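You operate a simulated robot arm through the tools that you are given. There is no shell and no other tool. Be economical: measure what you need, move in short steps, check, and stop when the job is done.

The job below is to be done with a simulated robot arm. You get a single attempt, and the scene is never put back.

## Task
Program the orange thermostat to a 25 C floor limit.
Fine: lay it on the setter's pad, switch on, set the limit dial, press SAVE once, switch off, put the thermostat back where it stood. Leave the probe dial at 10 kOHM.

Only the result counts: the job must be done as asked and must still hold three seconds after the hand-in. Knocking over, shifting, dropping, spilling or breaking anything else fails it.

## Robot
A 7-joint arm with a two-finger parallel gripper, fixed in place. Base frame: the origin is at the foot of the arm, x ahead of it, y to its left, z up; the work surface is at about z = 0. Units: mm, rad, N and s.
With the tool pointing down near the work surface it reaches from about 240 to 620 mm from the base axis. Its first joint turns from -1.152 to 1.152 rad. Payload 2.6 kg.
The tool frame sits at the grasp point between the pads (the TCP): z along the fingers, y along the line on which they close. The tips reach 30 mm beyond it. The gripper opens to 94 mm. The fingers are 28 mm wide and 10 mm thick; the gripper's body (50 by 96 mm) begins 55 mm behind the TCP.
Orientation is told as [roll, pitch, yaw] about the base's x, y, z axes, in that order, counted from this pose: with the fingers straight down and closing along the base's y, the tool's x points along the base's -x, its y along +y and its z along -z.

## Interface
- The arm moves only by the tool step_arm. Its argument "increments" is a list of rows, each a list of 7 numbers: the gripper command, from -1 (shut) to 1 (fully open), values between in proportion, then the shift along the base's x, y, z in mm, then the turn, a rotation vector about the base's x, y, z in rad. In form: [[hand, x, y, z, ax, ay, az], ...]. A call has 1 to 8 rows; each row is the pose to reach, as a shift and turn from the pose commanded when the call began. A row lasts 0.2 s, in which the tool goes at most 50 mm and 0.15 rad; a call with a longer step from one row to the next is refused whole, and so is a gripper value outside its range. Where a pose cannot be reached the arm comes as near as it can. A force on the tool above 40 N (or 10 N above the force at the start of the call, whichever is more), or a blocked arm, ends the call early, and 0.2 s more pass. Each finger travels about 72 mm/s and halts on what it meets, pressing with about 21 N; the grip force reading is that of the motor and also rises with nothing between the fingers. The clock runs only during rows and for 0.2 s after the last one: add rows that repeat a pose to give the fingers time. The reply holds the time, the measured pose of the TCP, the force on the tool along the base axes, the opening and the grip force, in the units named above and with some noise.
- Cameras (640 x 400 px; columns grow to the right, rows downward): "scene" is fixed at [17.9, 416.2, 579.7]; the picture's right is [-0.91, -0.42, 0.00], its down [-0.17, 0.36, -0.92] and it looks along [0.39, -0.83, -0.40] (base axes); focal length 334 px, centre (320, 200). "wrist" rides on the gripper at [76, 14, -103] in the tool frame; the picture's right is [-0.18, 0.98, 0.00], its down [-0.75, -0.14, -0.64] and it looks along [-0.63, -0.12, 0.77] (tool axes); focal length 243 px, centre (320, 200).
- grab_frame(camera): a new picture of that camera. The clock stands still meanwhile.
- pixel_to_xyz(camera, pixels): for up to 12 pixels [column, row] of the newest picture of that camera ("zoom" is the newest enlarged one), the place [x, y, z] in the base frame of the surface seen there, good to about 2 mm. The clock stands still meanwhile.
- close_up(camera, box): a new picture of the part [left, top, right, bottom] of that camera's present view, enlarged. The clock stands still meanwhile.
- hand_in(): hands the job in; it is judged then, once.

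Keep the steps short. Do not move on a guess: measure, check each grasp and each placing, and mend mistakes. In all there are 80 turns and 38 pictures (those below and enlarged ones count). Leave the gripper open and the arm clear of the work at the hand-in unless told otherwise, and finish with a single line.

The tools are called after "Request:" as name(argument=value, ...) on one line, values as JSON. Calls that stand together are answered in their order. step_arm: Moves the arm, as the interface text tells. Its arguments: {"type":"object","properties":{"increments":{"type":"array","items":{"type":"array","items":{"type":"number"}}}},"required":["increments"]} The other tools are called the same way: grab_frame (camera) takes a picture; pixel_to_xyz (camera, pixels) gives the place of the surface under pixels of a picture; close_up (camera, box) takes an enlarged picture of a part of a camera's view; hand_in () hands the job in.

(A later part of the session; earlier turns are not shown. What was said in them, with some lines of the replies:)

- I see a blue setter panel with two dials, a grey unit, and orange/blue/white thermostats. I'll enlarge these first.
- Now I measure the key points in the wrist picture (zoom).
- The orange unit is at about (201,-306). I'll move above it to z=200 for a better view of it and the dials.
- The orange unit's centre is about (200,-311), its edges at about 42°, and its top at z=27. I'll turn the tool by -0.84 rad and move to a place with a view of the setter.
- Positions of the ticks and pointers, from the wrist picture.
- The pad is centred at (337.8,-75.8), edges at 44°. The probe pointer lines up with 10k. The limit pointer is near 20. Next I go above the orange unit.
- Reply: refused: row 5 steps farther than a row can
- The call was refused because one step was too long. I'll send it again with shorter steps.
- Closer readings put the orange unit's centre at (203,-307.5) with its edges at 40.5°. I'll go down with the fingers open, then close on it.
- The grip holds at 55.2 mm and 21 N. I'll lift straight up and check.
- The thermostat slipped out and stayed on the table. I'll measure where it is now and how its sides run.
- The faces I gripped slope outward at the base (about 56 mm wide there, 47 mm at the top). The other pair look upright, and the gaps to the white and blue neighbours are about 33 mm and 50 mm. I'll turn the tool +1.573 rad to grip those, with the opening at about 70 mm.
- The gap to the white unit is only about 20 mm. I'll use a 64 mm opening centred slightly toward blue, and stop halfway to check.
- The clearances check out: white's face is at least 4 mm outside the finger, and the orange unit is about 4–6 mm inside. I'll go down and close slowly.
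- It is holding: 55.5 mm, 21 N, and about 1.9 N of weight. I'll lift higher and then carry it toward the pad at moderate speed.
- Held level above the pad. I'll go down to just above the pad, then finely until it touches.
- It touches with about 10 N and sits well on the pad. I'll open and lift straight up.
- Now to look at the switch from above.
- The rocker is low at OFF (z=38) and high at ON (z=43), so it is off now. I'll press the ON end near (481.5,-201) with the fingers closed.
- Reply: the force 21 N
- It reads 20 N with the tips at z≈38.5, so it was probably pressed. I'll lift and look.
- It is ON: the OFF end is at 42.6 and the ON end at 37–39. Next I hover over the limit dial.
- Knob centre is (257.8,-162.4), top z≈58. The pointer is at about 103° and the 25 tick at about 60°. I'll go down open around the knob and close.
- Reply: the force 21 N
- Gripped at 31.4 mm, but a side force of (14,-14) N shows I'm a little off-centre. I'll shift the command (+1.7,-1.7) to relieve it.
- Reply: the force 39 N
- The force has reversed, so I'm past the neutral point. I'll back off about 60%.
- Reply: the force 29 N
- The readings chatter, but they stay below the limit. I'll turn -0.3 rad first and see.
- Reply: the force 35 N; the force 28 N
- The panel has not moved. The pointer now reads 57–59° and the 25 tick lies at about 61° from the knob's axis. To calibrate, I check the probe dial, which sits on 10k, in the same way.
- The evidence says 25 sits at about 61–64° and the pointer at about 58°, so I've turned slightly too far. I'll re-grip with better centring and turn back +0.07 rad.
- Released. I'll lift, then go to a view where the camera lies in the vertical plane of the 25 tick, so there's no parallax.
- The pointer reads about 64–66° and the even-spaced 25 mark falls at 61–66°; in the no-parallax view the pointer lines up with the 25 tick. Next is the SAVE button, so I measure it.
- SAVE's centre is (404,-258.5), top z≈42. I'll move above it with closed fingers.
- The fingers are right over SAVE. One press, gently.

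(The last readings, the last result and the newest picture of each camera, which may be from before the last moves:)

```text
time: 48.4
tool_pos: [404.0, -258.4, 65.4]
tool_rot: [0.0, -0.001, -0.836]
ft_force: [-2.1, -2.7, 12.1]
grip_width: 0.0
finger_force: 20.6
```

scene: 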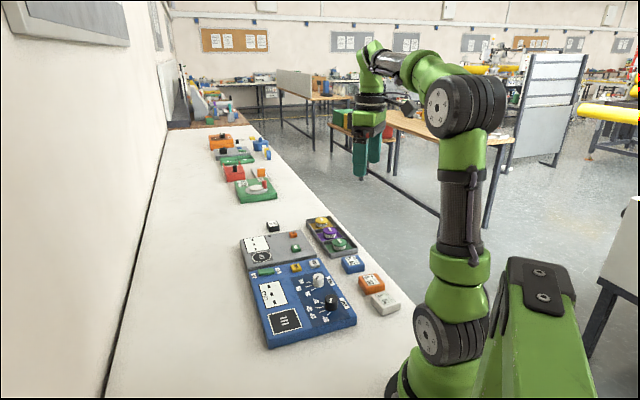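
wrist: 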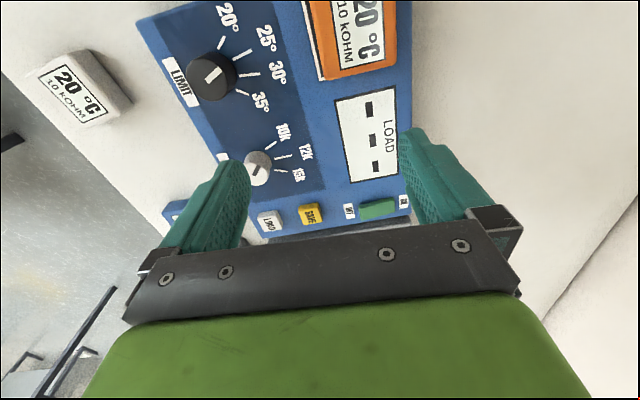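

The button is on its stop at 12 N. I'll lift off and look for any sign of the save.

Request:
step_arm(increments=[[-1, 0, 0, 12, 0, 0, 0], [-1, 0, 0, 50, 0, 0, 0], [-1, 15, 20, 90, 0, 0, 0], [-1, 30, 40, 93, 0, 0, 0], [-1, 30, 40, 93, 0, 0, 0]])

Request:
grab_frame(camera="wrist")

Request:
close_up(camera="scene", box=[235, 225, 365, 350])

```text
time: 49.6
tool_pos: [433.7, -219.1, 155.9]
tool_rot: [0.001, 0.0, -0.835]
ft_force: [0.0, 0.7, 0.4]
grip_width: 0.1
finger_force: 20.5
```

```text
8 pictures are left
```

wrist: 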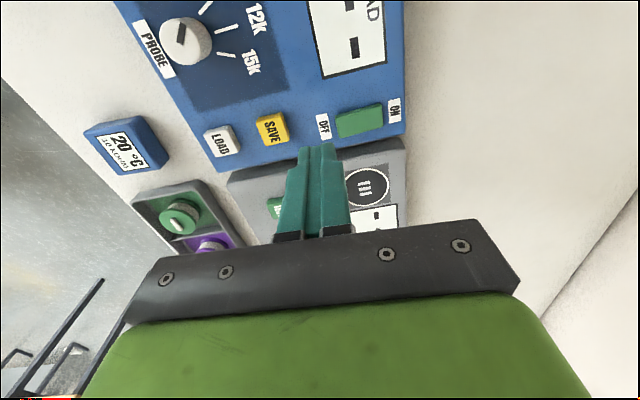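

```text
3.20 times, centred on (300, 288) of scene
```

zoom: 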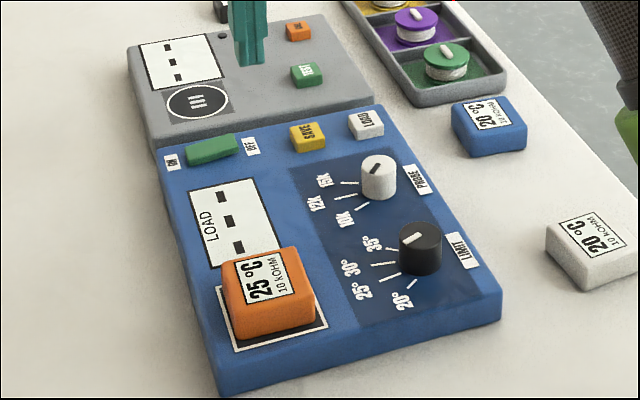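

The thermostat label now reads "25 °C, 10 KOHM", so the save worked. I'll press the OFF end of the rocker near (459.5,-220.5).

Request:
step_arm(increments=[[-1, 15, -1, -20, 0, 0, 0], [-1, 25.5, -2, -50, 0, 0, 0], [-1, 25.5, -2, -75, 0, 0, 0], [-1, 25.5, -2, -83, 0, 0, 0], [-1, 25.5, -2, -85, 0, 0, 0]])

Request:
step_arm(increments=[[-1, 0, 0, -1, 0, 0, 0], [-1, 0, 0, -2, 0, 0, 0], [-1, 0, 0, -3, 0, 0, 0], [-1, 0, 0, -4.3, 0, 0, 0]])

```text
time: 50.8
tool_pos: [459.1, -220.1, 70.4]
tool_rot: [0.001, -0.002, -0.836]
ft_force: [-0.3, -0.1, 0.1]
grip_width: 0.1
finger_force: 20.9
```

```text
time: 51.8
tool_pos: [459.0, -220.2, 67.4]
tool_rot: [-0.001, 0.002, -0.835]
ft_force: [-4.0, 1.3, 7.0]
grip_width: 0.0
finger_force: 21.1
```

Request:
step_arm(increments=[[-1, 0, 0, -0.7, 0, 0, 0], [-1, 0, 0, -1.2, 0, 0, 0]])

Request:
step_arm(increments=[[-1, 0, 0, 15, 0, 0, 0], [-1, 5, 8, 50, 0, 0, 0], [-1, 15, 30, 90, 0, 0, 0], [-1, 25, 45, 90, 0, 0, 0], [-1, 25, 45, 90, 0, 0, 0]])

Request:
grab_frame(camera="wrist")

```text
time: 52.4
tool_pos: [459.6, -219.6, 67.8]
tool_rot: [0.003, 0.0, -0.835]
ft_force: [-14.0, 4.8, 25.8]
grip_width: 0.0
finger_force: 20.9
```

```text
time: 53.6
tool_pos: [485.3, -175.6, 156.8]
tool_rot: [0.002, 0.0, -0.836]
ft_force: [-0.4, 0.3, 0.5]
grip_width: 0.0
finger_force: 20.7
```

```text
6 pictures are left
```

wrist: 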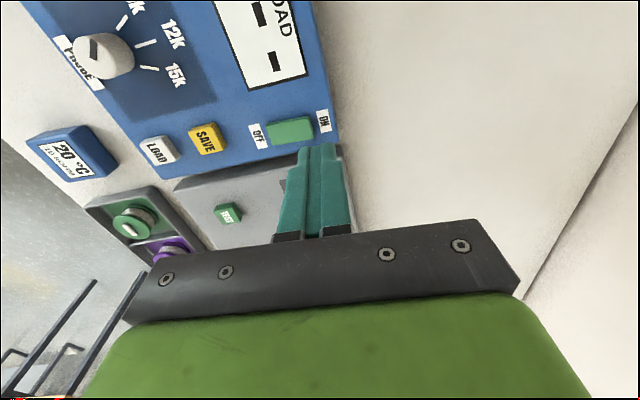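

Request:
pixel_to_xyz(camera="wrist", pixels=[[274, 135], [307, 125], [290, 130], [278, 128], [304, 132]])

```text
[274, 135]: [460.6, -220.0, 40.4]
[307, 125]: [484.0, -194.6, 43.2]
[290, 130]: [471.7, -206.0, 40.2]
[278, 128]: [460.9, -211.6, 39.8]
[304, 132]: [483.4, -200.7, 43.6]
```

The OFF end is at about 40 and ON at 43.4, so it is switched off. I'll turn the tool back to 0.763 rad and go above the thermostat on the pad.

Request:
step_arm(increments=[[-0.5, -18, 12, 0, 0, 0, 0.145], [0, -36, 24, 0, 0, 0, 0.29], [0.4, -54, 36, 0, 0, 0, 0.435], [0.6, -72, 48, 0, 0, 0, 0.58], [0.6, -90, 61, 0, 0, 0, 0.725], [0.6, -110, 74, 0, 0, 0, 0.87], [0.6, -130, 88, 0, 0, 0, 1.015], [0.6, -147, 99.3, 0, 0, 0, 1.16]])

Request:
step_arm(increments=[[0.6, 0, 0, 0, 0, 0, 0.145], [0.6, 0, 0, 0, 0, 0, 0.29], [0.6, 0, 0, 0, 0, 0, 0.439], [0.6, 0, 0, 0, 0, 0, 0.439]])

Request:
close_up(camera="wrist", box=[220, 40, 420, 190])

```text
time: 55.4
tool_pos: [336.4, -76.6, 156.3]
tool_rot: [0.002, 0.0, 0.329]
ft_force: [-0.1, -0.1, -0.2]
grip_width: 75.4
finger_force: 0.1
```

```text
time: 56.4
tool_pos: [336.5, -77.8, 155.4]
tool_rot: [0.0, 0.0, 0.765]
ft_force: [0.4, 0.3, 0.0]
grip_width: 75.0
finger_force: 0.0
```

```text
2.67 times, centred on (320, 115) of wrist
```

zoom: 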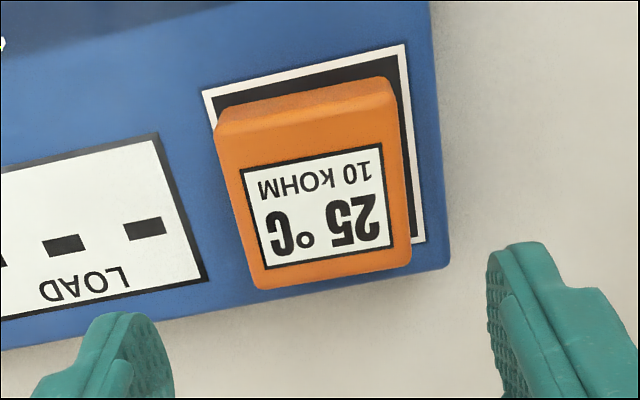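

Aligned. I'll go down around it, close, and lift slowly.

Request:
step_arm(increments=[[0.6, 0.6, 0.4, -25, 0, 0, 0], [0.6, 0.6, 0.4, -50, 0, 0, 0], [0.6, 0.6, 0.4, -75, 0, 0, 0], [0.6, 0.6, 0.4, -88, 0, 0, 0], [0.6, 0.6, 0.4, -90.5, 0, 0, 0]])

Request:
step_arm(increments=[[0.3, 0, 0, 0, 0, 0, 0], [0.1, 0, 0, 0, 0, 0, 0], [-0.2, 0, 0, 0, 0, 0, 0], [-0.5, 0, 0, 0, 0, 0, 0], [-0.5, 0, 0, 0, 0, 0, 0]])

Request:
step_arm(increments=[[-0.5, 0, 0, 2, 0, 0, 0], [-0.5, 0, 0, 5, 0, 0, 0], [-0.5, 0, 0, 9, 0, 0, 0], [-0.5, 0, 0, 18, 0, 0, 0], [-0.5, 0, 0, 35, 0, 0, 0], [-0.5, 0, 0, 55, 0, 0, 0], [-0.5, 0, 0, 65, 0, 0, 0], [-0.5, 0, 0, 65, 0, 0, 0]])

```text
time: 57.6
tool_pos: [337.0, -74.9, 66.0]
tool_rot: [0.002, 0.0, 0.763]
ft_force: [-0.1, -0.1, 0.4]
grip_width: 75.4
finger_force: 0.1
```

```text
time: 58.8
tool_pos: [336.5, -76.5, 66.6]
tool_rot: [0.001, 0.0, 0.763]
ft_force: [-0.1, -0.3, 0.8]
grip_width: 55.6
finger_force: 21.0
```

```text
time: 60.6
tool_pos: [336.9, -74.9, 130.2]
tool_rot: [0.0, -0.001, 0.764]
ft_force: [-0.3, 0.1, -1.3]
grip_width: 55.3
finger_force: 21.4
```

Held. I'll carry it back to its old place at (205.5,-307.7), yaw 0.693.

Request:
step_arm(increments=[[-0.5, -14, -25, 0, 0, 0, -0.01], [-0.5, -31, -54, 0, 0, 0, -0.02], [-0.5, -48, -84, 0, 0, 0, -0.03], [-0.5, -65, -114, 0, 0, 0, -0.04], [-0.5, -82, -144, 0, 0, 0, -0.05], [-0.5, -99, -174, 0, 0, 0, -0.06], [-0.5, -116, -204, 0, 0, 0, -0.07], [-0.5, -131.4, -231.7, 0, 0, 0, -0.07]])

Request:
step_arm(increments=[[-0.5, 0, 0, -15, 0, 0, 0], [-0.5, 0, 0, -35, 0, 0, 0], [-0.5, 0, 0, -55, 0, 0, 0], [-0.5, 0, 0, -70, 0, 0, 0], [-0.5, 0, 0, -70, 0, 0, 0]])

Request:
close_up(camera="wrist", box=[180, 20, 460, 220])

```text
time: 62.4
tool_pos: [205.8, -307.9, 130.4]
tool_rot: [0.0, -0.001, 0.696]
ft_force: [-0.2, -0.2, -1.5]
grip_width: 55.2
finger_force: 20.7
```

```text
time: 63.6
tool_pos: [206.2, -306.6, 58.9]
tool_rot: [0.0, 0.001, 0.691]
ft_force: [0.1, 0.3, -1.4]
grip_width: 55.5
finger_force: 21.1
```

```text
2.00 times, centred on (320, 120) of wrist
```

zoom: 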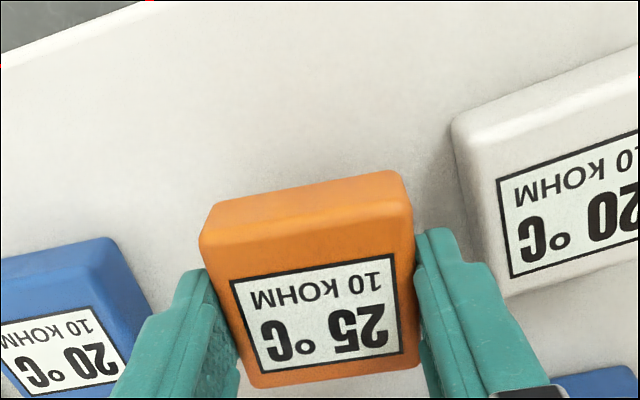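

Well placed between its neighbours. I'll lower it to the table, finely at the end.

Request:
step_arm(increments=[[-0.5, 0, 0, -10, 0, 0, 0], [-0.5, 0, 0, -17, 0, 0, 0], [-0.5, 0, 0, -21, 0, 0, 0], [-0.5, 0, 0, -23, 0, 0, 0], [-0.5, 0, 0, -24, 0, 0, 0]])

Request:
step_arm(increments=[[-0.5, 0, 0, -0.7, 0, 0, 0], [-0.5, 0, 0, -1.2, 0, 0, 0]])

```text
time: 64.8
tool_pos: [206.3, -307.3, 38.0]
tool_rot: [0.001, 0.001, 0.696]
ft_force: [0.5, -0.3, -1.6]
grip_width: 55.4
finger_force: 20.9
```

```text
time: 65.4
tool_pos: [204.9, -308.9, 37.1]
tool_rot: [0.0, 0.0, 0.692]
ft_force: [-3.8, 3.3, 11.6]
grip_width: 55.3
finger_force: 21.0
```

It touches the table with 11.6 N. I'll open only to 64 mm because the white unit is close, then lift straight up.

Request:
step_arm(increments=[[0.2, 0, 0, 0.6, 0, 0, 0], [0.36, 0, 0, 0.6, 0, 0, 0], [0.36, 0, 0, 0.6, 0, 0, 0], [0.36, 0, 0, 15, 0, 0, 0], [0.36, 0, 0, 40, 0, 0, 0], [0.5, 0, 0, 80, 0, 0, 0], [1, 0, 0, 110, 0, 0, 0], [1, 0, 0, 110, 0, 0, 0]])

Request:
grab_frame(camera="wrist")

Request:
close_up(camera="scene", box=[230, 210, 410, 350])

```text
time: 67.2
tool_pos: [204.3, -305.1, 146.6]
tool_rot: [0.001, 0.0, 0.692]
ft_force: [-0.1, -0.1, -0.4]
grip_width: 94.1
finger_force: 0.0
```

```text
3 pictures are left
```

wrist: 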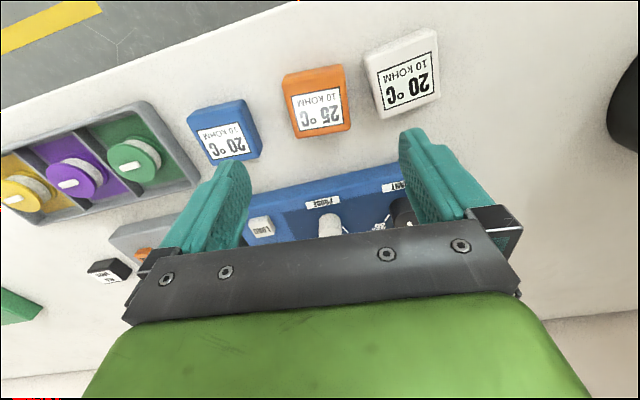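

```text
2.86 times, centred on (320, 280) of scene
```

zoom: 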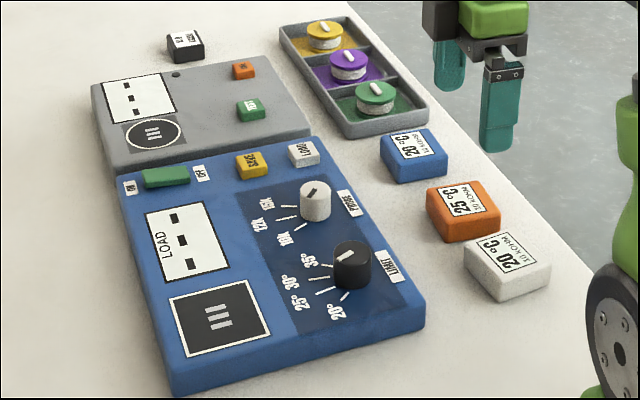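

Everything is in its place. I'll measure the thermostat's resting place against the start.

Request:
pixel_to_xyz(camera="wrist", pixels=[[284, 82], [341, 73], [350, 128], [299, 136], [317, 106]])

Request:
pixel_to_xyz(camera="zoom", pixels=[[462, 208], [427, 190], [484, 182], [500, 212], [441, 238]])

```text
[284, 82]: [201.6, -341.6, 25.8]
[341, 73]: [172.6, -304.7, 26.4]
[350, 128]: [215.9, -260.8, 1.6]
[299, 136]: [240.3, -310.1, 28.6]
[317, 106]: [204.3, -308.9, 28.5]
```

```text
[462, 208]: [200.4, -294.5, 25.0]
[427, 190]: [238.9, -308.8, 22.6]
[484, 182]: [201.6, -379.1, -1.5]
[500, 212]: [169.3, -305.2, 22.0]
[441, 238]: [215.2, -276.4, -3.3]
```

It's back within about 3 mm of where it stood, reading 25 °C. The switch is off and the probe dial untouched. I'll raise the arm clear before the hand-in.

Request:
step_arm(increments=[[1, 0, 0, 40, 0, 0, 0], [1, 0, 0, 80, 0, 0, 0], [1, 0, 0, 120, 0, 0, 0], [1, 0, 0, 120, 0, 0, 0]])

Request:
hand_in()

```text
time: 68.2
tool_pos: [206.5, -306.8, 267.5]
tool_rot: [-0.001, 0.001, 0.694]
ft_force: [-0.9, 0.0, 0.6]
grip_width: 93.9
finger_force: 0.1
```

```text
The job is handed in.
```

The orange thermostat now reads 25 °C / 10 kOHM and is back within about 3 mm of where it stood, with the setter switched off, the probe dial left at 10 kOHM, and the job handed in.
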